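You operate a simulated robot arm through the tools that you are given. There is no shell and no other tool. Be economical: measure what you need, move in short steps, check, and stop when the job is done.

Carry out the task below with a simulated robot arm. There is one attempt and no reset: what you move stays moved.

TASK
Count the plate's blue and yellow wells into the counter.
Fine: lid off on the bench; one press a well on the key of its colour; lid back on.
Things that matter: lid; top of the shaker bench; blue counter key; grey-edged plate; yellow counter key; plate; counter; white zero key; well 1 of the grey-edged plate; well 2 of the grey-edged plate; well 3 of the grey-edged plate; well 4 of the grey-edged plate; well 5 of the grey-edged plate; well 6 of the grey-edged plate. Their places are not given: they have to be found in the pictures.

It is judged by the outcome, as a careful person would: the job done as asked, and still so three seconds after it is handed in. It fails if anything else is knocked over, pushed out of place, dropped, spilled or broken.

THE ROBOT
A 6-joint arm with a two-finger parallel gripper, fixed in place. Base frame: the origin is at the foot of the arm, x ahead of it, y to its left, z up; the work surface is at about z = 0.9. Lengths are in m, angles in rad, forces in N, time in s.
With the tool pointing down near the work surface it reaches from about 0.24 to 0.64 m from the base axis. Its first joint turns from -1.152 to 1.152 rad. Payload 2.7 kg.
Tool frame: the origin (TCP) lies between the finger pads and is the grasp point; the fingertips stand 0.023 m ahead of it; z points along the fingers, y is the line along which they close. The gripper opens to 0.094 m. The fingers are 0.038 m wide and 0.01 m thick; the gripper's body (0.054 by 0.096 m) begins 0.039 m behind the TCP.
Orientation is that of the tool frame in the base frame, as [roll, pitch, yaw] about the fixed x, y, z axes, in that order (R = Rz(yaw) Ry(pitch) Rx(roll)). With the fingers straight down and closing along the base's y, the tool's x points along the base's -x, its y along +y and its z along -z.

THE INTERFACE
- The arm moves only by the tool step_arm. Its argument "targets" is text: rows parted by semicolons, each of 7 numbers parted by spaces: the shift along the tool's x, y, z in m, then the turn, a rotation vector about the tool's x, y, z in rad, then the gripper command, from -1 (fully open) to 1 (shut), values between in proportion. In form: x y z ax ay az grip; .... A call has 1 to 8 rows; each row shifts and turns the commanded pose from where the row before left it, along the tool's axes as they then stand. A row lasts 0.2 s, in which the tool goes at most 0.05 m and 0.15 rad; a call with a longer step from one row to the next is refused whole, and so is a gripper value outside its range. A pose out of reach is approached as far as the arm can. The call stops where the force on the tool passes 70 N (or 10 N more than at its start, if that is more) or the arm is blocked; 0.2 s more then pass. The fingers move at their own pace (about 0.045 m/s each) and stop on an object; they squeeze with about 23 N. The grip force told is the motor's: it shows also when the fingers shut on nothing. Time passes only in rows, and 0.2 s behind the last, so rows that do not move let the fingers close. It gives the time, the measured TCP pose, the force on the tool (base axes), the opening and the grip force at its end, in the units of the frame above (readings bear some noise).
- Cameras (640 x 400 px; columns grow to the right, rows downward): "scene" is fixed at [0.0775, -0.4279, 1.4122]; the picture's right is [0.78, -0.63, 0.00], its down [-0.31, -0.38, -0.87] and it looks along [0.55, 0.67, -0.50] (base axes); focal length 342 px, centre (320, 200). "wrist" rides on the gripper at [-0.039, 0, -0.044] in the tool frame; the picture's right is [0.00, -1.00, 0.00], its down [0.97, 0.00, -0.24] and it looks along [0.24, 0.00, 0.97] (tool axes); focal length 218 px, centre (320, 200).
- get_image(camera): a new picture of that camera. No time passes.
- probe_pixels(camera, pixels): for up to 12 pixels [column, row] of the newest picture of that camera ("zoom" is the newest enlarged one), the place [x, y, z] in the base frame of the surface seen there, good to about 0.002 m. No time passes.
- zoom(camera, box): a new picture of the part [left, top, right, bottom] of that camera's present view, enlarged. No time passes.
- hand_in(): hands the job in; it is judged then, once.

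Work in short steps. Measure before you move; look again where a grasp or a placing could have gone wrong, and mend it. You have 80 turns and 54 pictures in all, the two below and enlarged ones among them. Open the gripper and draw the arm clear of the work before you hand the job in, unless the task says otherwise; then end with one line.

The tools are called after "Call:" by a JSON object that holds its "fn" and its "kwargs". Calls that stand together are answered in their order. step_arm: Moves the arm, as the interface text tells. Its arguments: {"type":"object","properties":{"targets":{"type":"string"}},"required":["targets"]} The other tools are called the same way: get_image (camera) takes a picture; probe_pixels (camera, pixels) gives the place of the surface under pixels of a picture; zoom (camera, box) takes an enlarged picture of a part of a camera's view; hand_in () hands the job in.

At the start:

```text
time_s: 0.0
ee_pos: [0.3594, -0.0685, 1.1396]
orientation: [-3.14, 0.001, 3.141]
ft_force: [-0.9, -0.4, -0.7]
gripper_width: 0.0937
grip_force: 0.0
```

scene: 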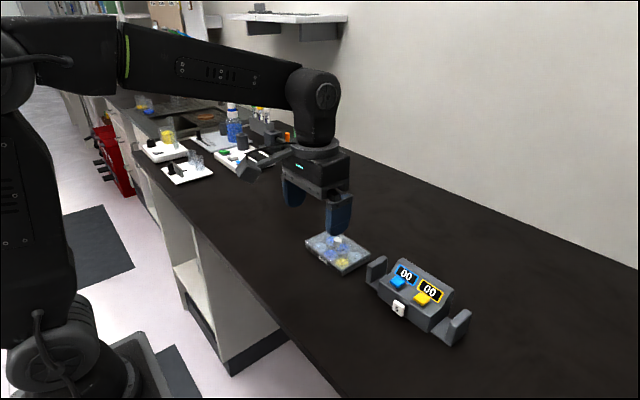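
wrist: 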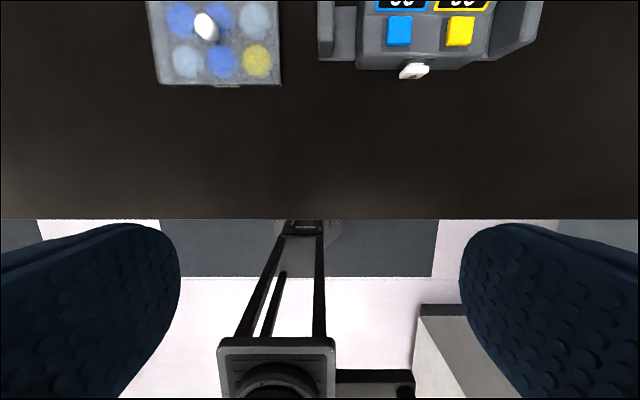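

The plate with its lid is near scene (337,252), the counter near (415,295). I'll zoom in on both and see.

Call:
{"fn": "zoom", "kwargs": {"camera": "scene", "box": [290, 220, 390, 282]}}

Call:
{"fn": "zoom", "kwargs": {"camera": "wrist", "box": [130, 0, 290, 100]}}

Call:
{"fn": "probe_pixels", "kwargs": {"camera": "wrist", "pixels": [[205, 27], [180, 15], [257, 60], [158, 82], [280, 84], [300, 60], [399, 30], [460, 30], [413, 72], [220, 65], [186, 60], [150, 20]]}}

Call:
{"fn": "probe_pixels", "kwargs": {"camera": "scene", "pixels": [[399, 281], [423, 297], [398, 309], [376, 270], [455, 325], [405, 272], [430, 290], [337, 238], [306, 242], [342, 273], [370, 251], [345, 236]]}}

```text
6.40 times, centred on (340, 251) of scene
```

zoom: 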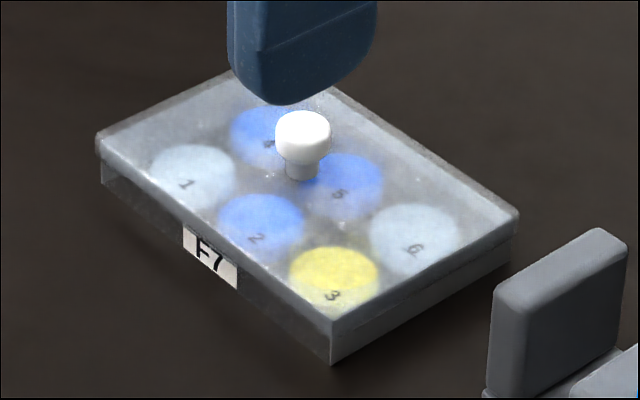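

```text
4.00 times, centred on (210, 50) of wrist
```

zoom: 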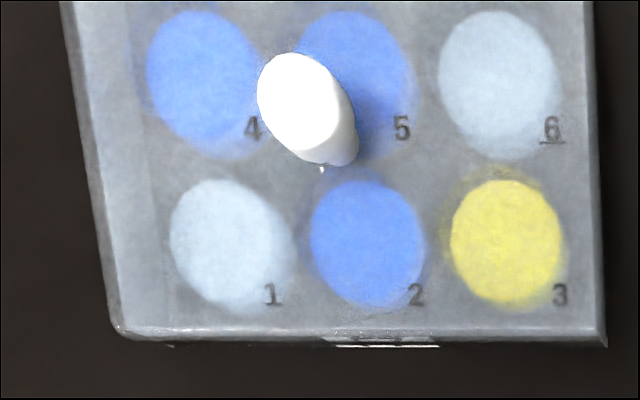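

```text
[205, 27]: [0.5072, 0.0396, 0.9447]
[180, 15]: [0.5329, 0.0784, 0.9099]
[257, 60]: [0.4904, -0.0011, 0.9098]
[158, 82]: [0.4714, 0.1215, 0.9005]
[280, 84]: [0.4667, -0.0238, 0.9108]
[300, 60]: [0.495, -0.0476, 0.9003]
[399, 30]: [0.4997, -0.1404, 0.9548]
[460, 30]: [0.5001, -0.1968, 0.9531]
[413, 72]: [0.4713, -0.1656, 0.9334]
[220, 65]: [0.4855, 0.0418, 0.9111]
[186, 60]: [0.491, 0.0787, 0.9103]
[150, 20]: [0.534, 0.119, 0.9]
```

```text
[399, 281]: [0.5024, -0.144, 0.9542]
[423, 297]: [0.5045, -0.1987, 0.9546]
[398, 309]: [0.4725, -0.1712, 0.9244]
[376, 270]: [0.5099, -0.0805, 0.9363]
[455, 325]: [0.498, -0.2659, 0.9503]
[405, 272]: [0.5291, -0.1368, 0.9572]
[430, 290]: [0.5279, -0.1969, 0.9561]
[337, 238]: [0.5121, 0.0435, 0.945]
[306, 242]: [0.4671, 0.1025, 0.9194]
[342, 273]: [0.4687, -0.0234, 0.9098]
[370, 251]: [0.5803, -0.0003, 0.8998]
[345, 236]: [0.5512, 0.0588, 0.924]
```

The knob's at about (0.511, 0.040), top 0.946. I move above it, gripper open, and look again.

Call:
{"fn": "step_arm", "kwargs": {"targets": "-0.0254 0.0181 0.0183 0 0 0 -1;-0.0254 0.0181 0.0183 0 0 0 -1;-0.0254 0.0181 0.0183 0 0 0 -1;-0.0254 0.0181 0.0183 0 0 0 -1;-0.0254 0.0181 0.0183 0 0 0 -1;-0.0254 0.0181 0.0183 0 0 0 -1;0 0 0 0 0 0 -1"}}

Call:
{"fn": "get_image", "kwargs": {"camera": "wrist"}}

Call:
{"fn": "get_image", "kwargs": {"camera": "scene"}}

Call:
{"fn": "probe_pixels", "kwargs": {"camera": "scene", "pixels": [[290, 215], [260, 200], [230, 210], [240, 190], [280, 245], [213, 172], [240, 170], [270, 165], [350, 320], [255, 240]]}}

```text
time_s: 1.6
ee_pos: [0.5122, 0.0383, 1.0286]
orientation: [-3.142, 0.001, 3.141]
ft_force: [1.3, 0.1, 0.3]
gripper_width: 0.0941
grip_force: 0.0
```

```text
49 pictures are left
```

wrist: 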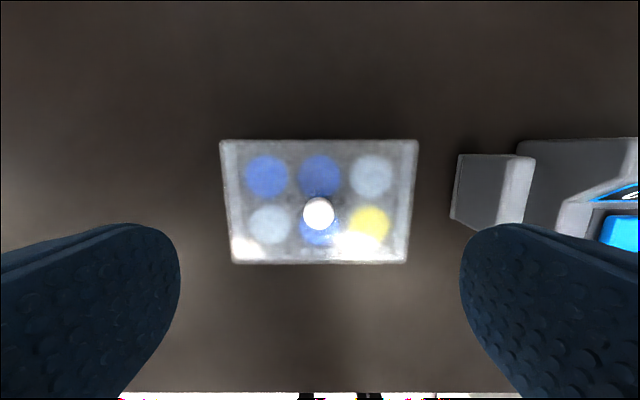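

```text
48 pictures are left
```

scene: 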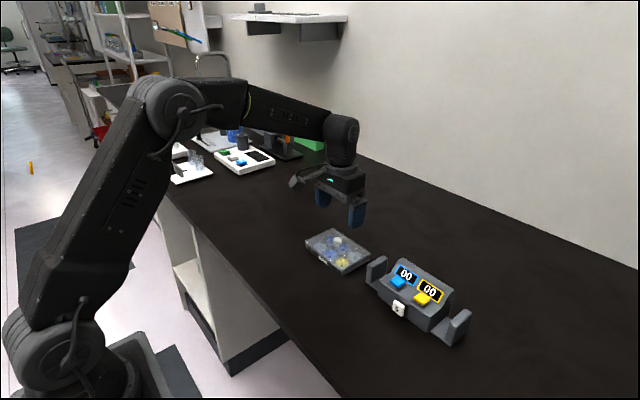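

```text
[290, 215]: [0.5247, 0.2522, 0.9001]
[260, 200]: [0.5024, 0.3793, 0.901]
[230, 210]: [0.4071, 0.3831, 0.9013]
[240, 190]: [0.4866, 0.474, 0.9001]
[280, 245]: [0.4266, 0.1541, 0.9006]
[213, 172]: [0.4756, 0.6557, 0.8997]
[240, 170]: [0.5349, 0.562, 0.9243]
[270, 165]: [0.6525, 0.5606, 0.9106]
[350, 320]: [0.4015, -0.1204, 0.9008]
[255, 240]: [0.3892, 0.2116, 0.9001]
```

The knob shows at wrist (318,213), and the bench is free around (0.47, 0.26). I probe the knob, lid edges and lid top for height and skew.

Call:
{"fn": "probe_pixels", "kwargs": {"camera": "wrist", "pixels": [[318, 213], [306, 213], [330, 213], [318, 200], [318, 226], [225, 145], [414, 145], [237, 258], [404, 258], [225, 200], [412, 200], [345, 158]]}}

Call:
{"fn": "zoom", "kwargs": {"camera": "scene", "box": [290, 220, 390, 282]}}

```text
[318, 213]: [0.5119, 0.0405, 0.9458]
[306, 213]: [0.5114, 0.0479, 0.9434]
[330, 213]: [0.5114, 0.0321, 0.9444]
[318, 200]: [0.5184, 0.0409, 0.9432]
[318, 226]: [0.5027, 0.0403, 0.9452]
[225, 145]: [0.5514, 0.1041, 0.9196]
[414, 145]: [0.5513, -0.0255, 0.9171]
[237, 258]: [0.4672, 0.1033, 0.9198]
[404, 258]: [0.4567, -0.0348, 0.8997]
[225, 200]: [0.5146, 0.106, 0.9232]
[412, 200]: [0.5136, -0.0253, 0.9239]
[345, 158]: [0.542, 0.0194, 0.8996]
```

```text
6.40 times, centred on (340, 251) of scene
```

zoom: 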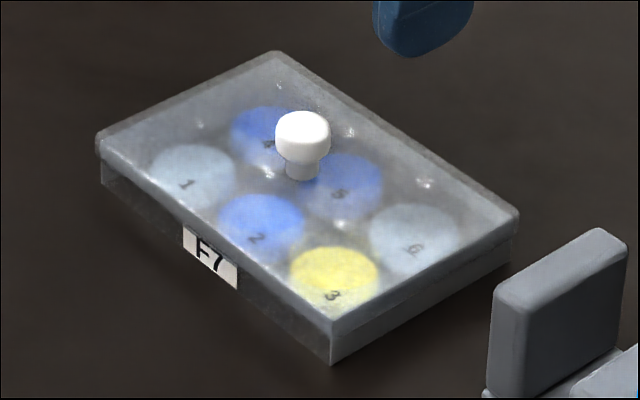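

Knob centre (0.511, 0.040). Lid top about 0.923. I go down to TCP z 0.951 (tips at 0.928) and close.

Call:
{"fn": "step_arm", "kwargs": {"targets": "0.001 0.002 0.025 0 0 0 -0.5;0 0 0.025 0 0 0 -0.5;0 0 0.0176 0 0 0 -0.5;0 0 0.010 0 0 0 -0.5;0 0 0 0 0 0 -0.5"}}

Call:
{"fn": "get_image", "kwargs": {"camera": "wrist"}}

```text
time_s: 2.8
ee_pos: [0.5128, 0.0416, 0.9508]
orientation: [-3.141, 0.0, 3.142]
ft_force: [0.5, -0.5, 0.2]
gripper_width: 0.0707
grip_force: 0.0
```

```text
46 pictures are left
```

wrist: 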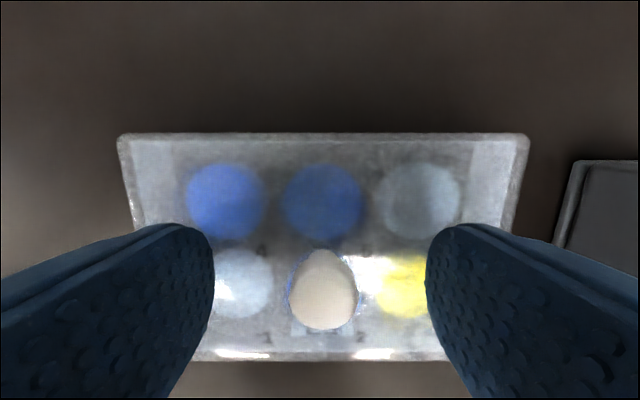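

The knob sits between the fingers; I close on it.

Call:
{"fn": "step_arm", "kwargs": {"targets": "0 -0.001 0 0 0 0 0;0 0 0 0 0 0 0.4;0 0 0 0 0 0 1;0 0 0 0 0 0 1;0 0 0 0 0 0 1;0 0 0 0 0 0 1"}}

```text
time_s: 4.2
ee_pos: [0.5127, 0.0408, 0.9514]
orientation: [3.141, 0.0, 3.141]
ft_force: [0.0, -1.0, 0.6]
gripper_width: 0.0178
grip_force: 22.9
```

Gripped at 17.8 mm. I lift straight up slowly.

Call:
{"fn": "step_arm", "kwargs": {"targets": "0 0 -0.005 0 0 0 1;0 0 -0.01 0 0 0 1;0 0 -0.02 0 0 0 1;0 0 -0.03 0 0 0 1;0 0 -0.03 0 0 0 1;0 0 0 0 0 0 1"}}

Call:
{"fn": "zoom", "kwargs": {"camera": "scene", "box": [260, 170, 420, 270]}}

```text
time_s: 5.6
ee_pos: [0.5096, 0.0398, 1.0475]
orientation: [3.141, -0.001, -3.141]
ft_force: [0.8, 0.8, -0.3]
gripper_width: 0.0176
grip_force: 23.2
```

```text
4.00 times, centred on (340, 220) of scene
```

zoom: 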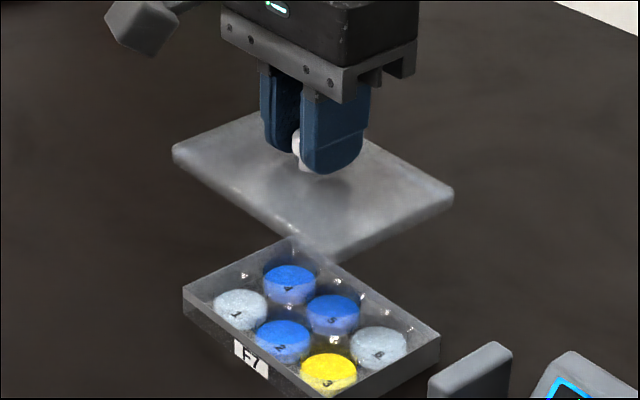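

Lid is off; wells look: 2,4,5 blue, 3 yellow, 1 and 6 colourless. I carry the lid level to (0.48, 0.26).

Call:
{"fn": "step_arm", "kwargs": {"targets": "0.005 0.037 0 0 0 0 1;0.005 0.037 0 0 0 0 1;0.005 0.037 0 0 0 0 1;0.005 0.037 0 0 0 0 1;0.005 0.037 0 0 0 0 1;0.005 0.035 0 0 0 0 1;0 0 0 0 0 0 1"}}

Call:
{"fn": "get_image", "kwargs": {"camera": "scene"}}

Call:
{"fn": "zoom", "kwargs": {"camera": "scene", "box": [300, 220, 380, 270]}}

Call:
{"fn": "zoom", "kwargs": {"camera": "scene", "box": [240, 160, 340, 222]}}

```text
time_s: 7.2
ee_pos: [0.4795, 0.2609, 1.0474]
orientation: [3.141, 0.001, -3.141]
ft_force: [-0.1, -0.3, 0.3]
gripper_width: 0.0181
grip_force: 23.1
```

```text
44 pictures are left
```

scene: 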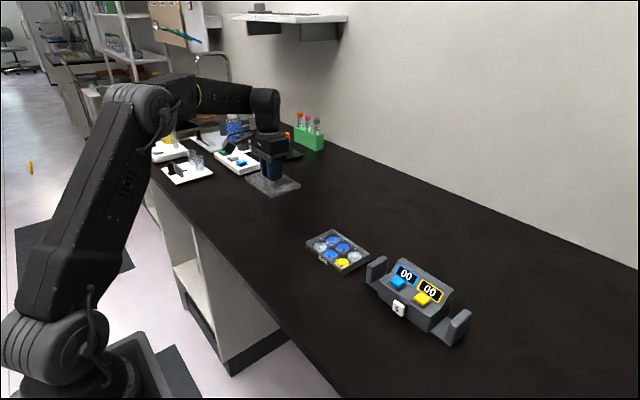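

```text
8.00 times, centred on (340, 245) of scene
```

zoom: 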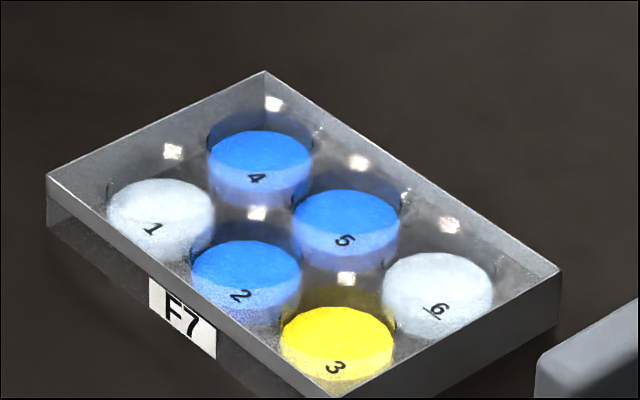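

```text
6.40 times, centred on (290, 191) of scene
```

zoom: 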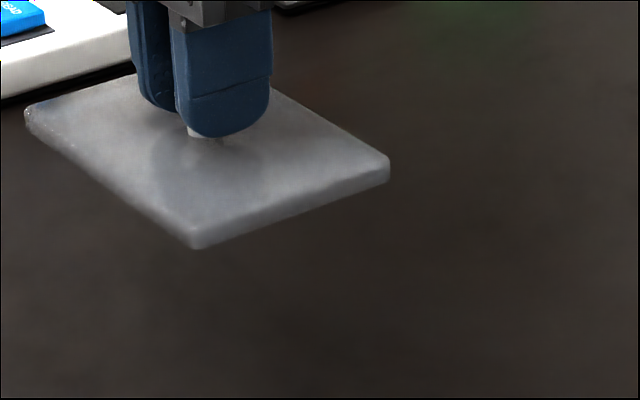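

Confirmed: 3 blue, 1 yellow. I lower the lid to TCP z≈0.945, then step down in small amounts until contact.

Call:
{"fn": "step_arm", "kwargs": {"targets": "0 0 0.03 0 0 0 1;0 0 0.03 0 0 0 1;0 0 0.025 0 0 0 1;0 0 0.015 0 0 0 1;0 0 0.003 0 0 0 1;0 0 0 0 0 0 1"}}

Call:
{"fn": "zoom", "kwargs": {"camera": "scene", "box": [220, 170, 320, 232]}}

```text
time_s: 8.6
ee_pos: [0.4804, 0.2592, 0.9444]
orientation: [3.141, 0.0, -3.141]
ft_force: [-0.4, 0.2, -0.2]
gripper_width: 0.0178
grip_force: 22.8
```

```text
6.40 times, centred on (270, 201) of scene
```

zoom: 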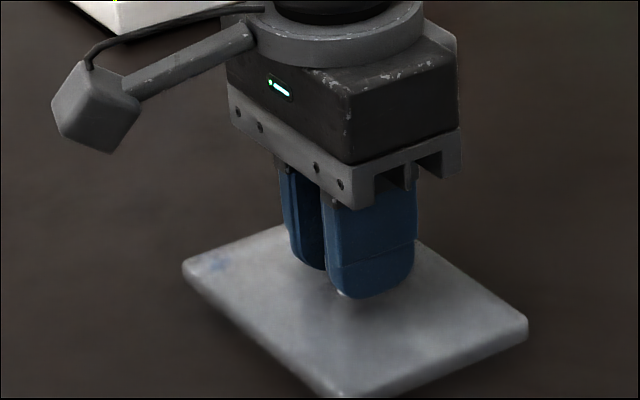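

Call:
{"fn": "step_arm", "kwargs": {"targets": "0 0 0.003 0 0 0 1;0 0 0.003 0 0 0 1;0 0 0 0 0 0 1"}}

Call:
{"fn": "zoom", "kwargs": {"camera": "scene", "box": [220, 170, 320, 232]}}

```text
time_s: 9.4
ee_pos: [0.4808, 0.2616, 0.9381]
orientation: [-3.141, 0.001, -3.14]
ft_force: [0.6, -0.7, -0.2]
gripper_width: 0.0177
grip_force: 22.6
```

```text
6.40 times, centred on (270, 201) of scene
```

zoom: 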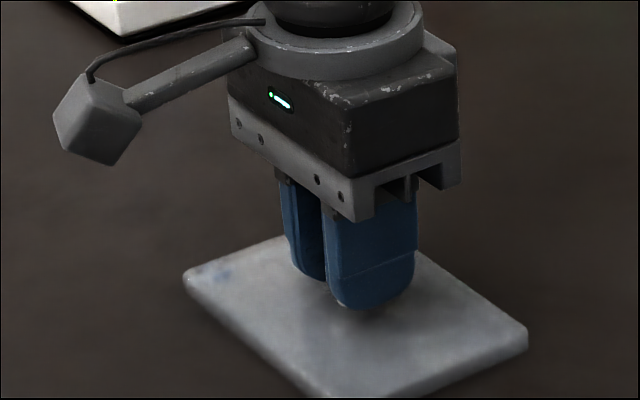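

The lid looks unmoved between the two pictures while the fingers went lower, so it may already be resting. I probe its top.

Call:
{"fn": "probe_pixels", "kwargs": {"camera": "zoom", "pixels": [[215, 275], [250, 310], [340, 365], [480, 320], [345, 388], [450, 280], [345, 310], [200, 290]]}}

Call:
{"fn": "get_image", "kwargs": {"camera": "wrist"}}

```text
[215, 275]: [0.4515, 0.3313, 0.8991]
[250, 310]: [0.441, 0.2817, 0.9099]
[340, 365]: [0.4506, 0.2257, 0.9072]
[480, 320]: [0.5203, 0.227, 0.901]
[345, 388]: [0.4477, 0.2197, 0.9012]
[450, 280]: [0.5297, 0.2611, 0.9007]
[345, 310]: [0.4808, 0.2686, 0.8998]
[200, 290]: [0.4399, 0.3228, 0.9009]
```

```text
39 pictures are left
```

wrist: 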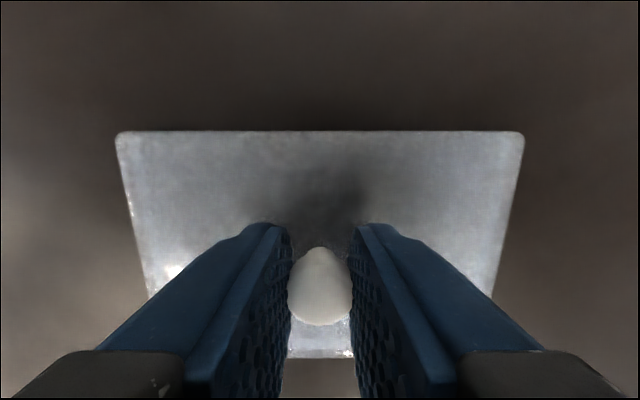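

In the wrist view the lid sits as it did when gripped (far edge row 131), and there is no force, so it still hangs just above the bench. I go on in small steps.

Call:
{"fn": "step_arm", "kwargs": {"targets": "0 0 0.0015 0 0 0 1;0 0 0.0015 0 0 0 1;0 0 0 0 0 0 1"}}

```text
time_s: 10.2
ee_pos: [0.4819, 0.2616, 0.9372]
orientation: [3.14, 0.004, 3.141]
ft_force: [-7.4, -0.8, 19.8]
gripper_width: 0.0179
grip_force: 22.9
```

Contact (20 N, z≈0.937). I ease off 2 mm, release and rise.

Call:
{"fn": "step_arm", "kwargs": {"targets": "0 0 -0.002 0 0 0 1;0 0 0 0 0 0 0.4;0 0 0 0 0 0 0;0 0 0 0 0 0 -0.3;0 0 0 0 0 0 -0.3"}}

Call:
{"fn": "step_arm", "kwargs": {"targets": "0 0 -0.02 0 0 0 -0.3;0 0 -0.03 0 0 0 -0.3;0 0 -0.04 0 0 0 -0.3;0 0 -0.04 0 0 0 -0.3;0 0 0 0 0 0 1;0 0 0 0 0 0 1;0 0 0 0 0 0 1;0 0 0 0 0 0 1"}}

Call:
{"fn": "get_image", "kwargs": {"camera": "wrist"}}

Call:
{"fn": "zoom", "kwargs": {"camera": "scene", "box": [350, 245, 478, 325]}}

```text
time_s: 11.4
ee_pos: [0.4811, 0.2602, 0.9371]
orientation: [3.141, 0.001, -3.141]
ft_force: [-0.5, -0.3, -0.3]
gripper_width: 0.0609
grip_force: 0.0
```

```text
time_s: 13.2
ee_pos: [0.4815, 0.26, 1.07]
orientation: [3.141, 0.0, 3.141]
ft_force: [0.4, 0.0, -0.3]
gripper_width: 0.0002
grip_force: 22.6
```

```text
38 pictures are left
```

wrist: 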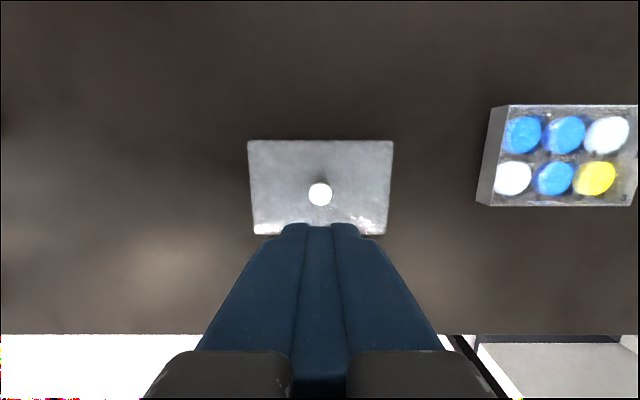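

```text
5.00 times, centred on (414, 285) of scene
```

zoom: 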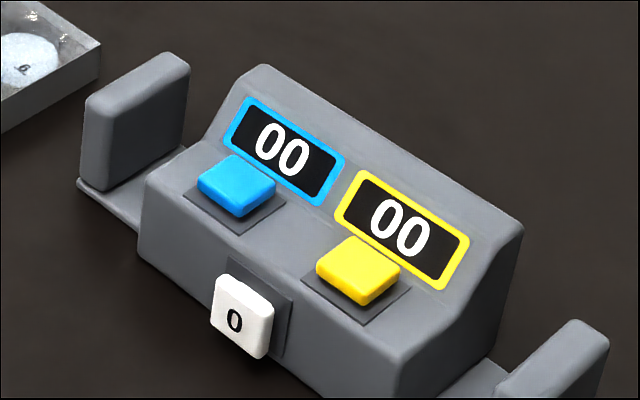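

Lid is on the bench. Counter reads 00 / 00. I measure the keys and the panel behind them.

Call:
{"fn": "probe_pixels", "kwargs": {"camera": "zoom", "pixels": [[240, 180], [202, 180], [232, 157], [272, 180], [234, 205], [358, 265], [320, 262], [355, 240], [398, 268], [355, 290], [270, 200], [245, 95]]}}

Call:
{"fn": "probe_pixels", "kwargs": {"camera": "zoom", "pixels": [[290, 205], [345, 160], [155, 180], [400, 350], [130, 90], [260, 70], [515, 225], [245, 285], [190, 200], [230, 140], [460, 285], [320, 150]]}}

```text
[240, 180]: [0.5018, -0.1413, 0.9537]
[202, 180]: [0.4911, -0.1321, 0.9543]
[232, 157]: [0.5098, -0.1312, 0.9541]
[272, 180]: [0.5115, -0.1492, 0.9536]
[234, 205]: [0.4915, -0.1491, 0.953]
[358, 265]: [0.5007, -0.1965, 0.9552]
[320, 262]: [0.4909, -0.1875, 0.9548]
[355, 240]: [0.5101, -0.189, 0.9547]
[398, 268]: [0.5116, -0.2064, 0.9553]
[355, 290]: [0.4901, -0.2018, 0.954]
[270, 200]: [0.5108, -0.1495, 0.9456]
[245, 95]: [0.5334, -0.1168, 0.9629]
```

```text
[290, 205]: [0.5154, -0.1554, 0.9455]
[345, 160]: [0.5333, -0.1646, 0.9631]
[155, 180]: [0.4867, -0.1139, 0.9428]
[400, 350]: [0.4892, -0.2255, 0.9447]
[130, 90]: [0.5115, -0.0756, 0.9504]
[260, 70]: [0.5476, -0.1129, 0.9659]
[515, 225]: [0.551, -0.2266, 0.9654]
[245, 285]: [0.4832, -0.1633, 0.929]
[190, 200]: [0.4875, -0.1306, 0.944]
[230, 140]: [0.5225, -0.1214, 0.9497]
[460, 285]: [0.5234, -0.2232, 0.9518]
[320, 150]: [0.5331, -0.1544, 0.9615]
```

Key tops are flat at z 0.954: blue (0.501,-0.141), yellow (0.501,-0.197), panel rising from x≈0.516. I go above blue at x 0.497 with fingers shut.

Call:
{"fn": "step_arm", "kwargs": {"targets": "-0.002 -0.045 0 0 0 0 1;-0.002 -0.045 0 0 0 0 1;-0.002 -0.045 0 0 0 0 1;-0.002 -0.045 0 0 0 0 1;-0.002 -0.045 0 0 0 0 1;-0.002 -0.045 0 0 0 0 1;-0.002 -0.045 0 0 0 0 1;-0.0015 -0.045 0 0 0 0 1"}}

Call:
{"fn": "step_arm", "kwargs": {"targets": "0 -0.041 0.02 0 0 0 1;0 0 0.035 0 0 0 1;0 0 0.022 0 0 0 1;0 0 0 0 0 0 1"}}

Call:
{"fn": "get_image", "kwargs": {"camera": "wrist"}}

Call:
{"fn": "zoom", "kwargs": {"camera": "scene", "box": [350, 245, 478, 325]}}

```text
time_s: 15.0
ee_pos: [0.4953, -0.1001, 1.0698]
orientation: [-3.141, 0.0, -3.14]
ft_force: [0.2, -0.4, -0.7]
gripper_width: 0.0
grip_force: 22.9
```

```text
time_s: 16.0
ee_pos: [0.4949, -0.1399, 0.9901]
orientation: [-3.141, 0.001, -3.14]
ft_force: [-0.5, -0.1, -0.2]
gripper_width: 0.0
grip_force: 22.6
```

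```text
36 pictures are left
```

wrist: 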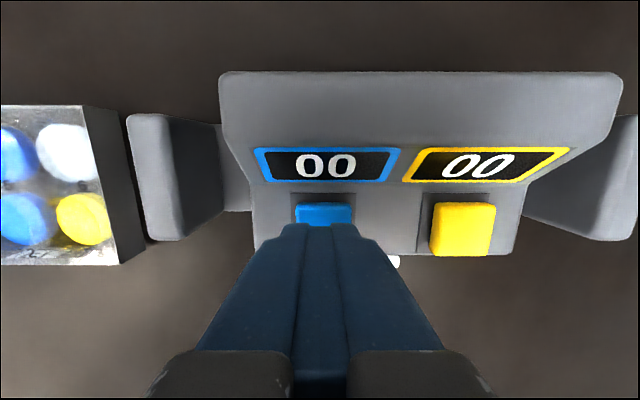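

```text
5.00 times, centred on (414, 285) of scene
```

zoom: 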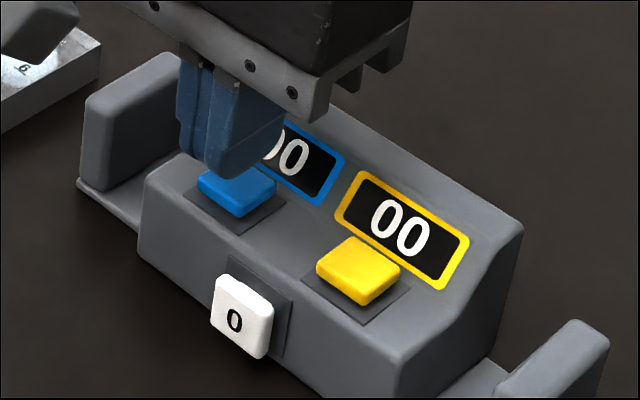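

The wrist view shows both displays. Tips are 13 mm above blue; I go down to contact and slightly beyond (tips ≈0.952).

Call:
{"fn": "step_arm", "kwargs": {"targets": "-0.003 -0.001 0.008 0 0 0 1;0 0 0.004 0 0 0 1;0 0 0.0015 0 0 0 1;0 0 0.0015 0 0 0 1"}}

Call:
{"fn": "get_image", "kwargs": {"camera": "wrist"}}

```text
time_s: 17.0
ee_pos: [0.4994, -0.1417, 0.9764]
orientation: [-3.14, -0.001, -3.141]
ft_force: [0.8, -0.2, 0.4]
gripper_width: 0.0
grip_force: 23.5
```

```text
34 pictures are left
```

wrist: 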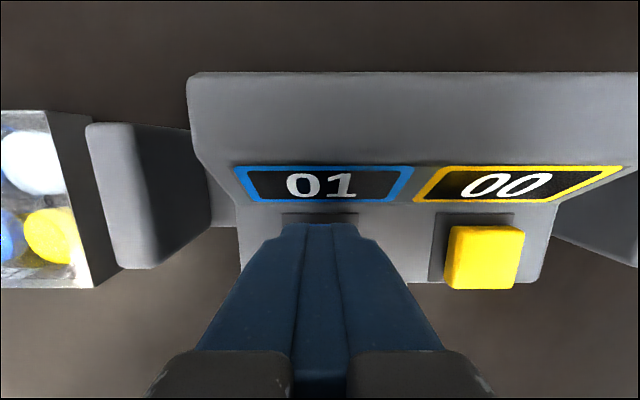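

Blue shows 01. I rise 10 mm to release the key, then press again the same depth.

Call:
{"fn": "step_arm", "kwargs": {"targets": "0 0 -0.005 0 0 0 1;0 0 -0.006 0 0 0 1;0 0 0 0 0 0 1;0 0 0 0 0 0 1"}}

Call:
{"fn": "step_arm", "kwargs": {"targets": "0 0 0.005 0 0 0 1;0 0 0.003 0 0 0 1;0 0 0.0015 0 0 0 1;0 0 0.0015 0 0 0 1"}}

Call:
{"fn": "get_image", "kwargs": {"camera": "wrist"}}

```text
time_s: 18.0
ee_pos: [0.4998, -0.1424, 0.9861]
orientation: [3.141, -0.001, 3.141]
ft_force: [-0.4, 0.5, -0.2]
gripper_width: 0.0002
grip_force: 22.7
```

```text
time_s: 19.0
ee_pos: [0.4994, -0.1408, 0.9772]
orientation: [-3.141, 0.001, -3.142]
ft_force: [0.2, 0.8, 1.6]
gripper_width: 0.0
grip_force: 23.2
```

```text
33 pictures are left
```

wrist: 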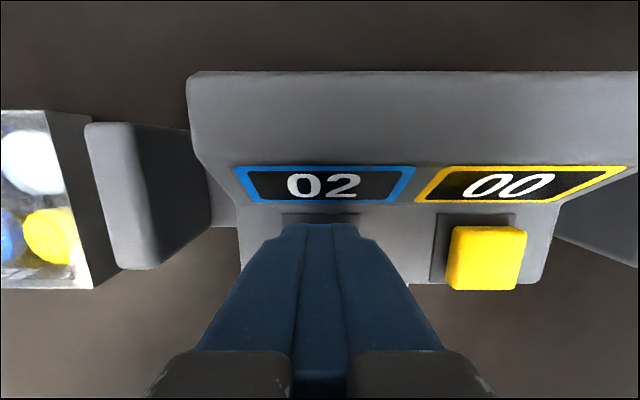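

Blue shows 02. Same again for the third.

Call:
{"fn": "step_arm", "kwargs": {"targets": "0 0 -0.005 0 0 0 1;0 0 -0.006 0 0 0 1;0 0 0 0 0 0 1;0 0 0 0 0 0 1"}}

Call:
{"fn": "step_arm", "kwargs": {"targets": "0 0 0.005 0 0 0 1;0 0 0.003 0 0 0 1;0 0 0.0015 0 0 0 1;0 0 0.0015 0 0 0 1"}}

Call:
{"fn": "get_image", "kwargs": {"camera": "wrist"}}

```text
time_s: 20.0
ee_pos: [0.4993, -0.1416, 0.9855]
orientation: [3.141, 0.001, -3.14]
ft_force: [0.1, 0.4, 0.3]
gripper_width: 0.0
grip_force: 23.3
```

```text
time_s: 21.0
ee_pos: [0.4994, -0.1416, 0.9739]
orientation: [3.141, -0.001, 3.142]
ft_force: [0.7, 0.1, 1.8]
gripper_width: 0.0
grip_force: 23.1
```

```text
32 pictures are left
```

wrist: 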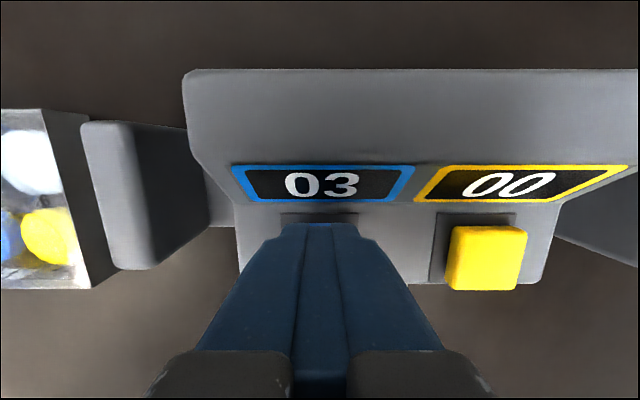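

Blue 03. Up 25 mm, across 55 mm to yellow, and one press.

Call:
{"fn": "step_arm", "kwargs": {"targets": "0 0 -0.010 0 0 0 1;0 0 -0.015 0 0 0 1;0 -0.0275 0 0 0 0 1;0 -0.0275 0 0 0 0 1;0 0 0 0 0 0 1;0 0 0.010 0 0 0 1"}}

Call:
{"fn": "get_image", "kwargs": {"camera": "wrist"}}

```text
time_s: 22.4
ee_pos: [0.5005, -0.1961, 0.9903]
orientation: [-3.142, 0.001, -3.141]
ft_force: [0.1, -0.3, 0.1]
gripper_width: 0.0
grip_force: 23.0
```

```text
31 pictures are left
```

wrist: 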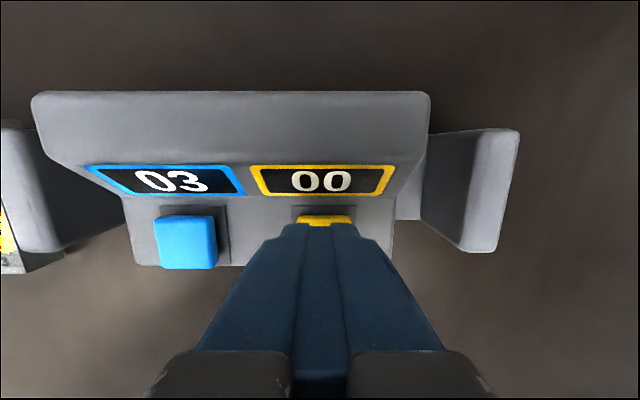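

Tool is over yellow; press down to commanded ≈0.975.

Call:
{"fn": "step_arm", "kwargs": {"targets": "0 0 0.008 0 0 0 1;0 0 0.004 0 0 0 1;0 0 0.0015 0 0 0 1;0 0 0.0015 0 0 0 1"}}

Call:
{"fn": "get_image", "kwargs": {"camera": "wrist"}}

```text
time_s: 23.4
ee_pos: [0.5006, -0.197, 0.9753]
orientation: [3.141, 0.0, -3.141]
ft_force: [-0.4, 1.1, 1.4]
gripper_width: 0.0
grip_force: 22.9
```

```text
30 pictures are left
```

wrist: 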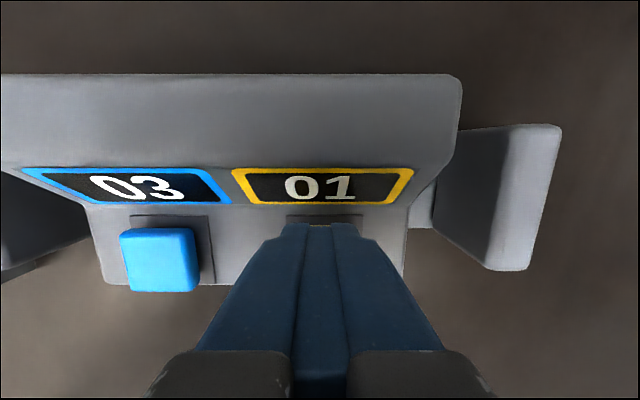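

Reads 03 / 01. I rise and go back to the lid.

Call:
{"fn": "step_arm", "kwargs": {"targets": "0 0 -0.010 0 0 0 1;0 0 -0.045 0 0 0 1;0 0 -0.045 0 0 0 1;0.002 0.045 0 0 0 0 1;0.002 0.045 0 0 0 0 1;0.002 0.045 0 0 0 0 1;0.002 0.045 0 0 0 0 1;0.002 0.045 0 0 0 0 1"}}

Call:
{"fn": "step_arm", "kwargs": {"targets": "0.002 0.045 0 0 0 0 1;0.002 0.045 0 0 0 0 1;0.002 0.045 0 0 0 0 -0.3;0.002 0.045 0 0 0 0 -0.3;0.002 0.045 0 0 0 0 -0.3;0 0.007 0 0 0 0 -0.3;0 0 0 0 0 0 -0.3"}}

Call:
{"fn": "get_image", "kwargs": {"camera": "wrist"}}

Call:
{"fn": "zoom", "kwargs": {"camera": "scene", "box": [300, 220, 476, 330]}}

```text
time_s: 25.2
ee_pos: [0.4897, 0.0273, 1.0763]
orientation: [3.139, -0.001, 3.14]
ft_force: [-0.4, 1.1, -0.1]
gripper_width: 0.0
grip_force: 23.0
```

```text
time_s: 26.8
ee_pos: [0.4789, 0.2607, 1.076]
orientation: [-3.141, 0.001, -3.142]
ft_force: [0.5, 0.2, 0.1]
gripper_width: 0.0613
grip_force: 0.0
```

```text
29 pictures are left
```

wrist: 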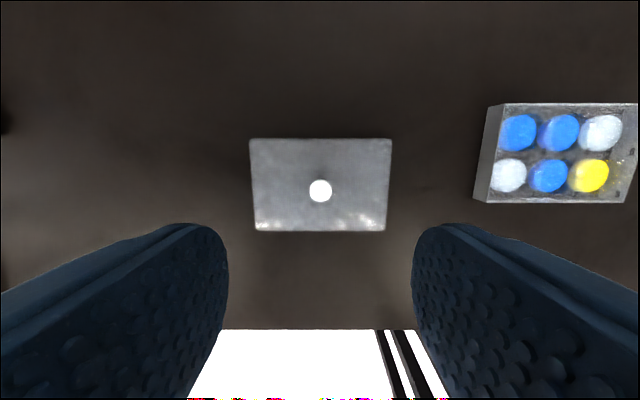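

```text
3.64 times, centred on (388, 275) of scene
```

zoom: 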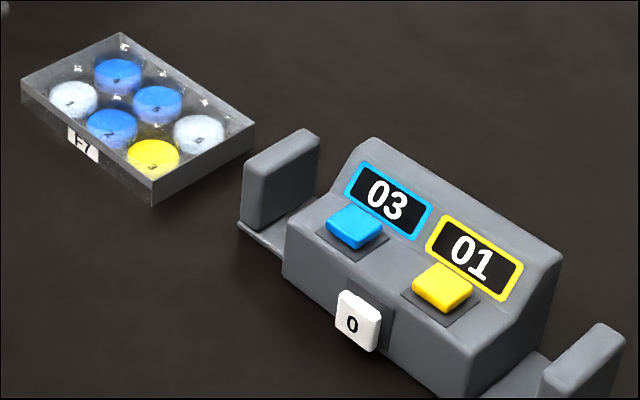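

Counter 03/01, lid as left. I go down to z 0.938 and grip the knob.

Call:
{"fn": "step_arm", "kwargs": {"targets": "-0.002 0 0.04 0 0 0 -0.3;0 0 0.04 0 0 0 -0.3;0 0 0.035 0 0 0 -0.3;0 0 0.015 0 0 0 -0.3;0 0 0.008 0 0 0 -0.3;0 0 0 0 0 0 -0.3"}}

Call:
{"fn": "get_image", "kwargs": {"camera": "wrist"}}

```text
time_s: 28.2
ee_pos: [0.4811, 0.2618, 0.9376]
orientation: [-3.141, 0.0, 3.141]
ft_force: [-0.1, -0.5, 0.0]
gripper_width: 0.061
grip_force: 0.1
```

```text
27 pictures are left
```

wrist: 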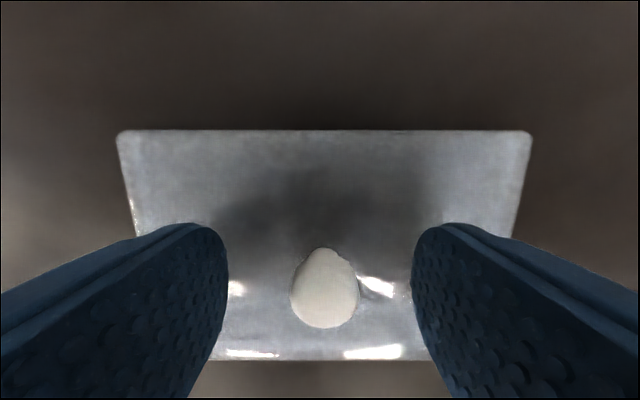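

Knob is 5 px right of centre; shift -1.5 mm, close, then lift.

Call:
{"fn": "step_arm", "kwargs": {"targets": "0 -0.0015 0 0 0 0 0;0 0 0 0 0 0 0.4;0 0 0 0 0 0 1;0 0 0 0 0 0 1;0 0 0 0 0 0 1;0 0 0 0 0 0 1"}}

Call:
{"fn": "step_arm", "kwargs": {"targets": "0 0 -0.005 0 0 0 1;0 0 -0.015 0 0 0 1;0 0 -0.03 0 0 0 1;0 0 -0.03 0 0 0 1;0 0 -0.03 0 0 0 1;0 0 0 0 0 0 1"}}

Call:
{"fn": "get_image", "kwargs": {"camera": "wrist"}}

```text
time_s: 29.6
ee_pos: [0.4809, 0.2586, 0.9381]
orientation: [-3.14, 0.0, -3.142]
ft_force: [0.2, -0.6, -0.5]
gripper_width: 0.0181
grip_force: 23.0
```

```text
time_s: 31.0
ee_pos: [0.4814, 0.2594, 1.0474]
orientation: [-3.141, -0.001, -3.141]
ft_force: [0.8, -1.1, 0.3]
gripper_width: 0.0177
grip_force: 23.3
```

```text
26 pictures are left
```

wrist: 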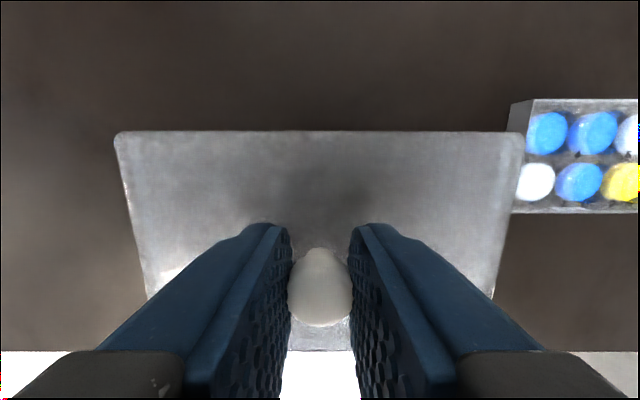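

Lid is held as before. I carry it back by the exact opposite shift (+0.030 x, −0.2185 y), then check the alignment.

Call:
{"fn": "step_arm", "kwargs": {"targets": "-0.005 -0.0364 0 0 0 0 1;-0.005 -0.0364 0 0 0 0 1;-0.005 -0.0364 0 0 0 0 1;-0.005 -0.0364 0 0 0 0 1;-0.005 -0.0364 0 0 0 0 1;-0.005 -0.0365 0 0 0 0 1;0 0 0 0 0 0 1;0 0 0.05 0 0 0 1"}}

Call:
{"fn": "step_arm", "kwargs": {"targets": "0 0 0.03 0 0 0 1;0 0 0 0 0 0 1"}}

Call:
{"fn": "zoom", "kwargs": {"camera": "scene", "box": [290, 215, 390, 277]}}

Call:
{"fn": "get_image", "kwargs": {"camera": "wrist"}}

```text
time_s: 32.8
ee_pos: [0.5146, 0.0386, 0.9962]
orientation: [-3.141, 0.002, 3.139]
ft_force: [-0.2, -0.1, -0.5]
gripper_width: 0.018
grip_force: 23.3
```

```text
time_s: 33.4
ee_pos: [0.5152, 0.0397, 0.9658]
orientation: [-3.14, 0.0, 3.14]
ft_force: [-0.3, 0.7, -1.2]
gripper_width: 0.0178
grip_force: 22.5
```

```text
6.40 times, centred on (340, 246) of scene
```

zoom: 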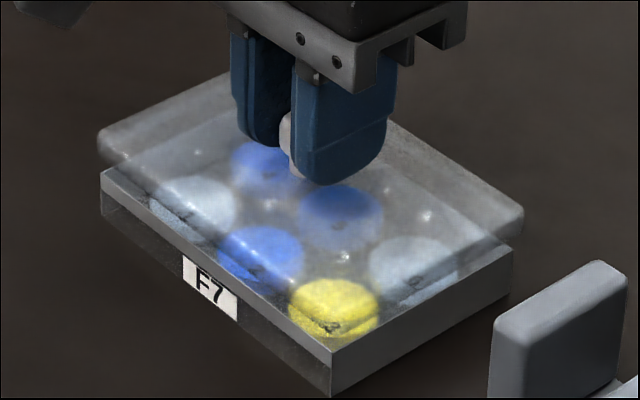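

```text
24 pictures are left
```

wrist: 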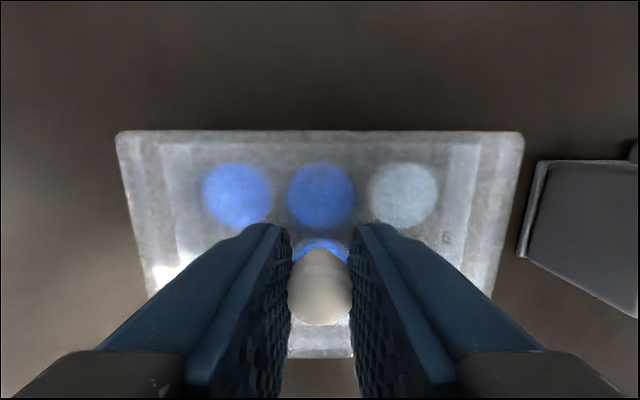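

Position reads x 0.515 where 0.512 was expected; lid looks within about 1 mm of plate in the scene. I take another reading in place and probe the lid's edges.

Call:
{"fn": "step_arm", "kwargs": {"targets": "0 0 0.006 0 0 0 1;0 0 0 0 0 0 1;0 0 0 0 0 0 1"}}

Call:
{"fn": "zoom", "kwargs": {"camera": "scene", "box": [290, 220, 390, 282]}}

Call:
{"fn": "probe_pixels", "kwargs": {"camera": "wrist", "pixels": [[120, 136], [519, 136], [320, 133], [200, 134], [440, 134], [140, 250], [505, 250]]}}

```text
time_s: 34.2
ee_pos: [0.5135, 0.0406, 0.9604]
orientation: [3.141, -0.001, 3.141]
ft_force: [0.0, 1.0, -0.2]
gripper_width: 0.0179
grip_force: 22.8
```

```text
6.40 times, centred on (340, 251) of scene
```

zoom: 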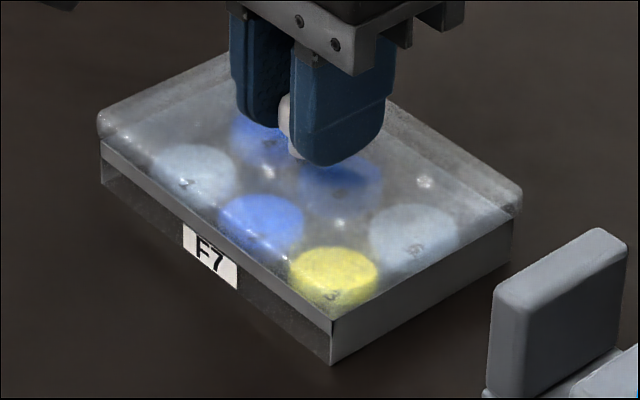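

```text
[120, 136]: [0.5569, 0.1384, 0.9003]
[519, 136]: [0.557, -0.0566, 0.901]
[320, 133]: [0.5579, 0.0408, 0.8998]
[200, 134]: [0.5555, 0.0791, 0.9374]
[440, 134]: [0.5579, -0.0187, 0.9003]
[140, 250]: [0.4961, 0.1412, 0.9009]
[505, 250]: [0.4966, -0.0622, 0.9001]
```

Both the pictures and readings hint at ~1.5 mm too far in x. I correct by −1.5 mm and lower to about 0.954.

Call:
{"fn": "step_arm", "kwargs": {"targets": "0.0015 0 0 0 0 0 1;0 0 0.003 0 0 0 1;0 0 0.003 0 0 0 1;0 0 0 0 0 0 1"}}

Call:
{"fn": "zoom", "kwargs": {"camera": "scene", "box": [290, 220, 390, 282]}}

```text
time_s: 35.2
ee_pos: [0.5104, 0.0405, 0.9539]
orientation: [-3.141, 0.0, -3.141]
ft_force: [-0.4, 0.2, 0.0]
gripper_width: 0.0179
grip_force: 22.9
```

```text
6.40 times, centred on (340, 251) of scene
```

zoom: 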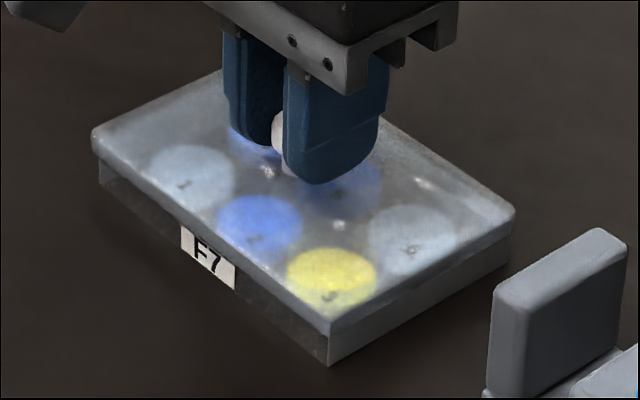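

The lid is engaging the rim and plate edge seems shifted ~1 mm in −x (corner 330→327). I move back +1 mm and lower gently to seating.

Call:
{"fn": "step_arm", "kwargs": {"targets": "-0.001 0 0 0 0 0 1;0 0 0.0015 0 0 0 1;0 0 0.001 0 0 0 1;0 0 0 0 0 0 1"}}

Call:
{"fn": "zoom", "kwargs": {"camera": "scene", "box": [290, 220, 390, 282]}}

```text
time_s: 36.2
ee_pos: [0.5105, 0.0398, 0.9528]
orientation: [-3.14, -0.001, 3.141]
ft_force: [-0.2, 0.4, -0.6]
gripper_width: 0.0178
grip_force: 23.0
```

```text
6.40 times, centred on (340, 251) of scene
```

zoom: 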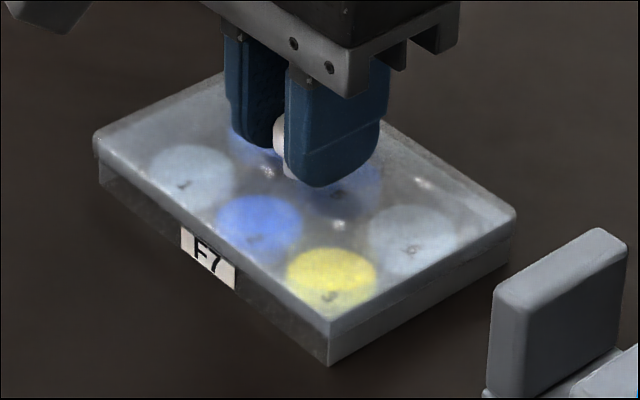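

Aligned; ~1–2 mm left. Lower further till contact.

Call:
{"fn": "step_arm", "kwargs": {"targets": "0 0 0.001 0 0 0 1;0 0 0.001 0 0 0 1;0 0 0 0 0 0 1"}}

```text
time_s: 37.0
ee_pos: [0.5122, 0.0402, 0.9529]
orientation: [-3.141, 0.002, 3.141]
ft_force: [-4.1, -0.8, 12.4]
gripper_width: 0.0178
grip_force: 22.9
```

Contact, 12 N. I check whether it is seated.

Call:
{"fn": "zoom", "kwargs": {"camera": "scene", "box": [290, 220, 390, 282]}}

```text
6.40 times, centred on (340, 251) of scene
```

zoom: 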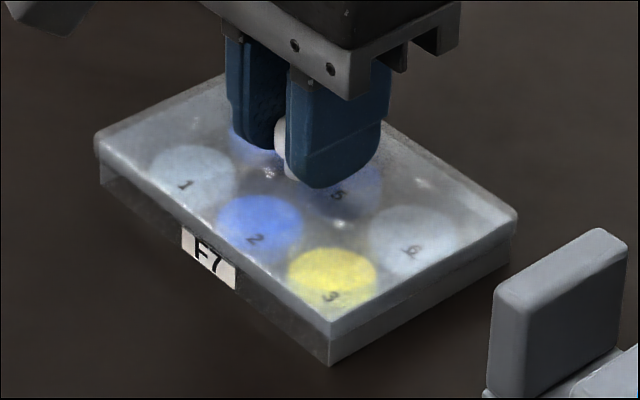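

It looks like the starting closed picture (corners (95,138), (517,211)). I ease off 1 mm, release and rise.

Call:
{"fn": "step_arm", "kwargs": {"targets": "0 0 -0.001 0 0 0 1;0 0 0 0 0 0 0.5;0 0 0 0 0 0 0;0 0 0 0 0 0 -0.3;0 0 0 0 0 0 -0.3"}}

Call:
{"fn": "step_arm", "kwargs": {"targets": "0 0 -0.02 0 0 0 -0.3;0 0 -0.04 0 0 0 -0.3;0 0 -0.045 0 0 0 -0.3;0 0 -0.045 0 0 0 -0.3;0 0 -0.02 0 0 0 -1;0 0 0 0 0 0 -1"}}

Call:
{"fn": "zoom", "kwargs": {"camera": "scene", "box": [290, 220, 390, 282]}}

Call:
{"fn": "get_image", "kwargs": {"camera": "wrist"}}

```text
time_s: 38.2
ee_pos: [0.5108, 0.0381, 0.9516]
orientation: [-3.141, 0.0, 3.14]
ft_force: [-0.2, 0.4, -0.5]
gripper_width: 0.0611
grip_force: 0.0
```

```text
time_s: 39.6
ee_pos: [0.5117, 0.038, 1.1232]
orientation: [-3.141, 0.001, -3.141]
ft_force: [-0.4, 0.0, -0.5]
gripper_width: 0.0941
grip_force: 0.1
```

```text
6.40 times, centred on (340, 251) of scene
```

zoom: 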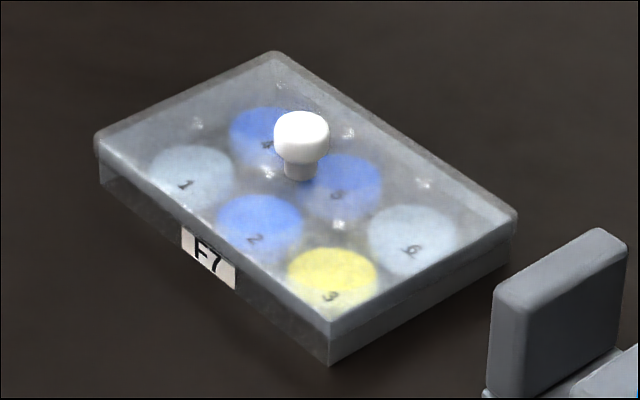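

```text
18 pictures are left
```

wrist: 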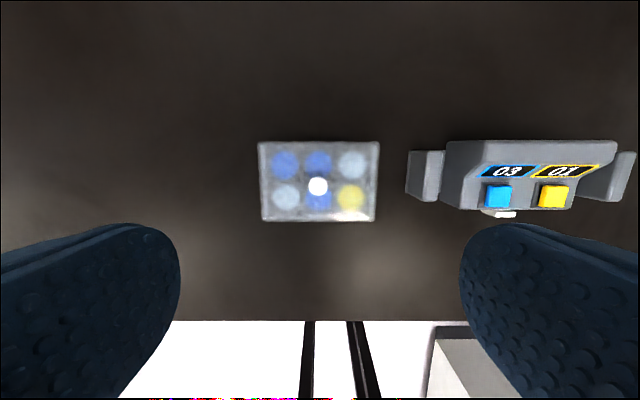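

The lid is seated as at the start and the counter reads 03/01. I draw back clear of the work.

Call:
{"fn": "step_arm", "kwargs": {"targets": "0.04 0 0 0 0 0 -1;0.04 0 0 0 0 0 -1;0.04 0 -0.01 0 0 0 -1;0.03 0 0 0 0 0 -1;0 0 0 0 0 0 -1"}}

Call:
{"fn": "get_image", "kwargs": {"camera": "scene"}}

```text
time_s: 40.8
ee_pos: [0.3608, 0.0395, 1.1341]
orientation: [-3.141, 0.0, -3.141]
ft_force: [0.5, 1.0, -1.2]
gripper_width: 0.0939
grip_force: 0.1
```

```text
17 pictures are left
```

scene: 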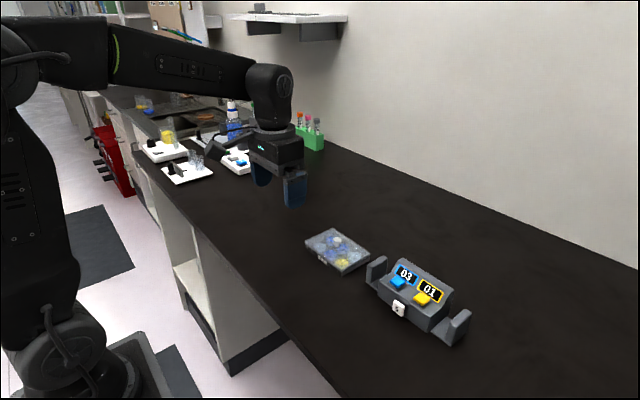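

All is in place, so I hand in.

Call:
{"fn": "hand_in", "kwargs": {}}

```text
The job is handed in.
```

The job is handed in: the counter reads 03 blue and 01 yellow, the lid is back on the plate (the plate itself shifted about 1 mm as the lid went on), and the arm is clear with the gripper open.
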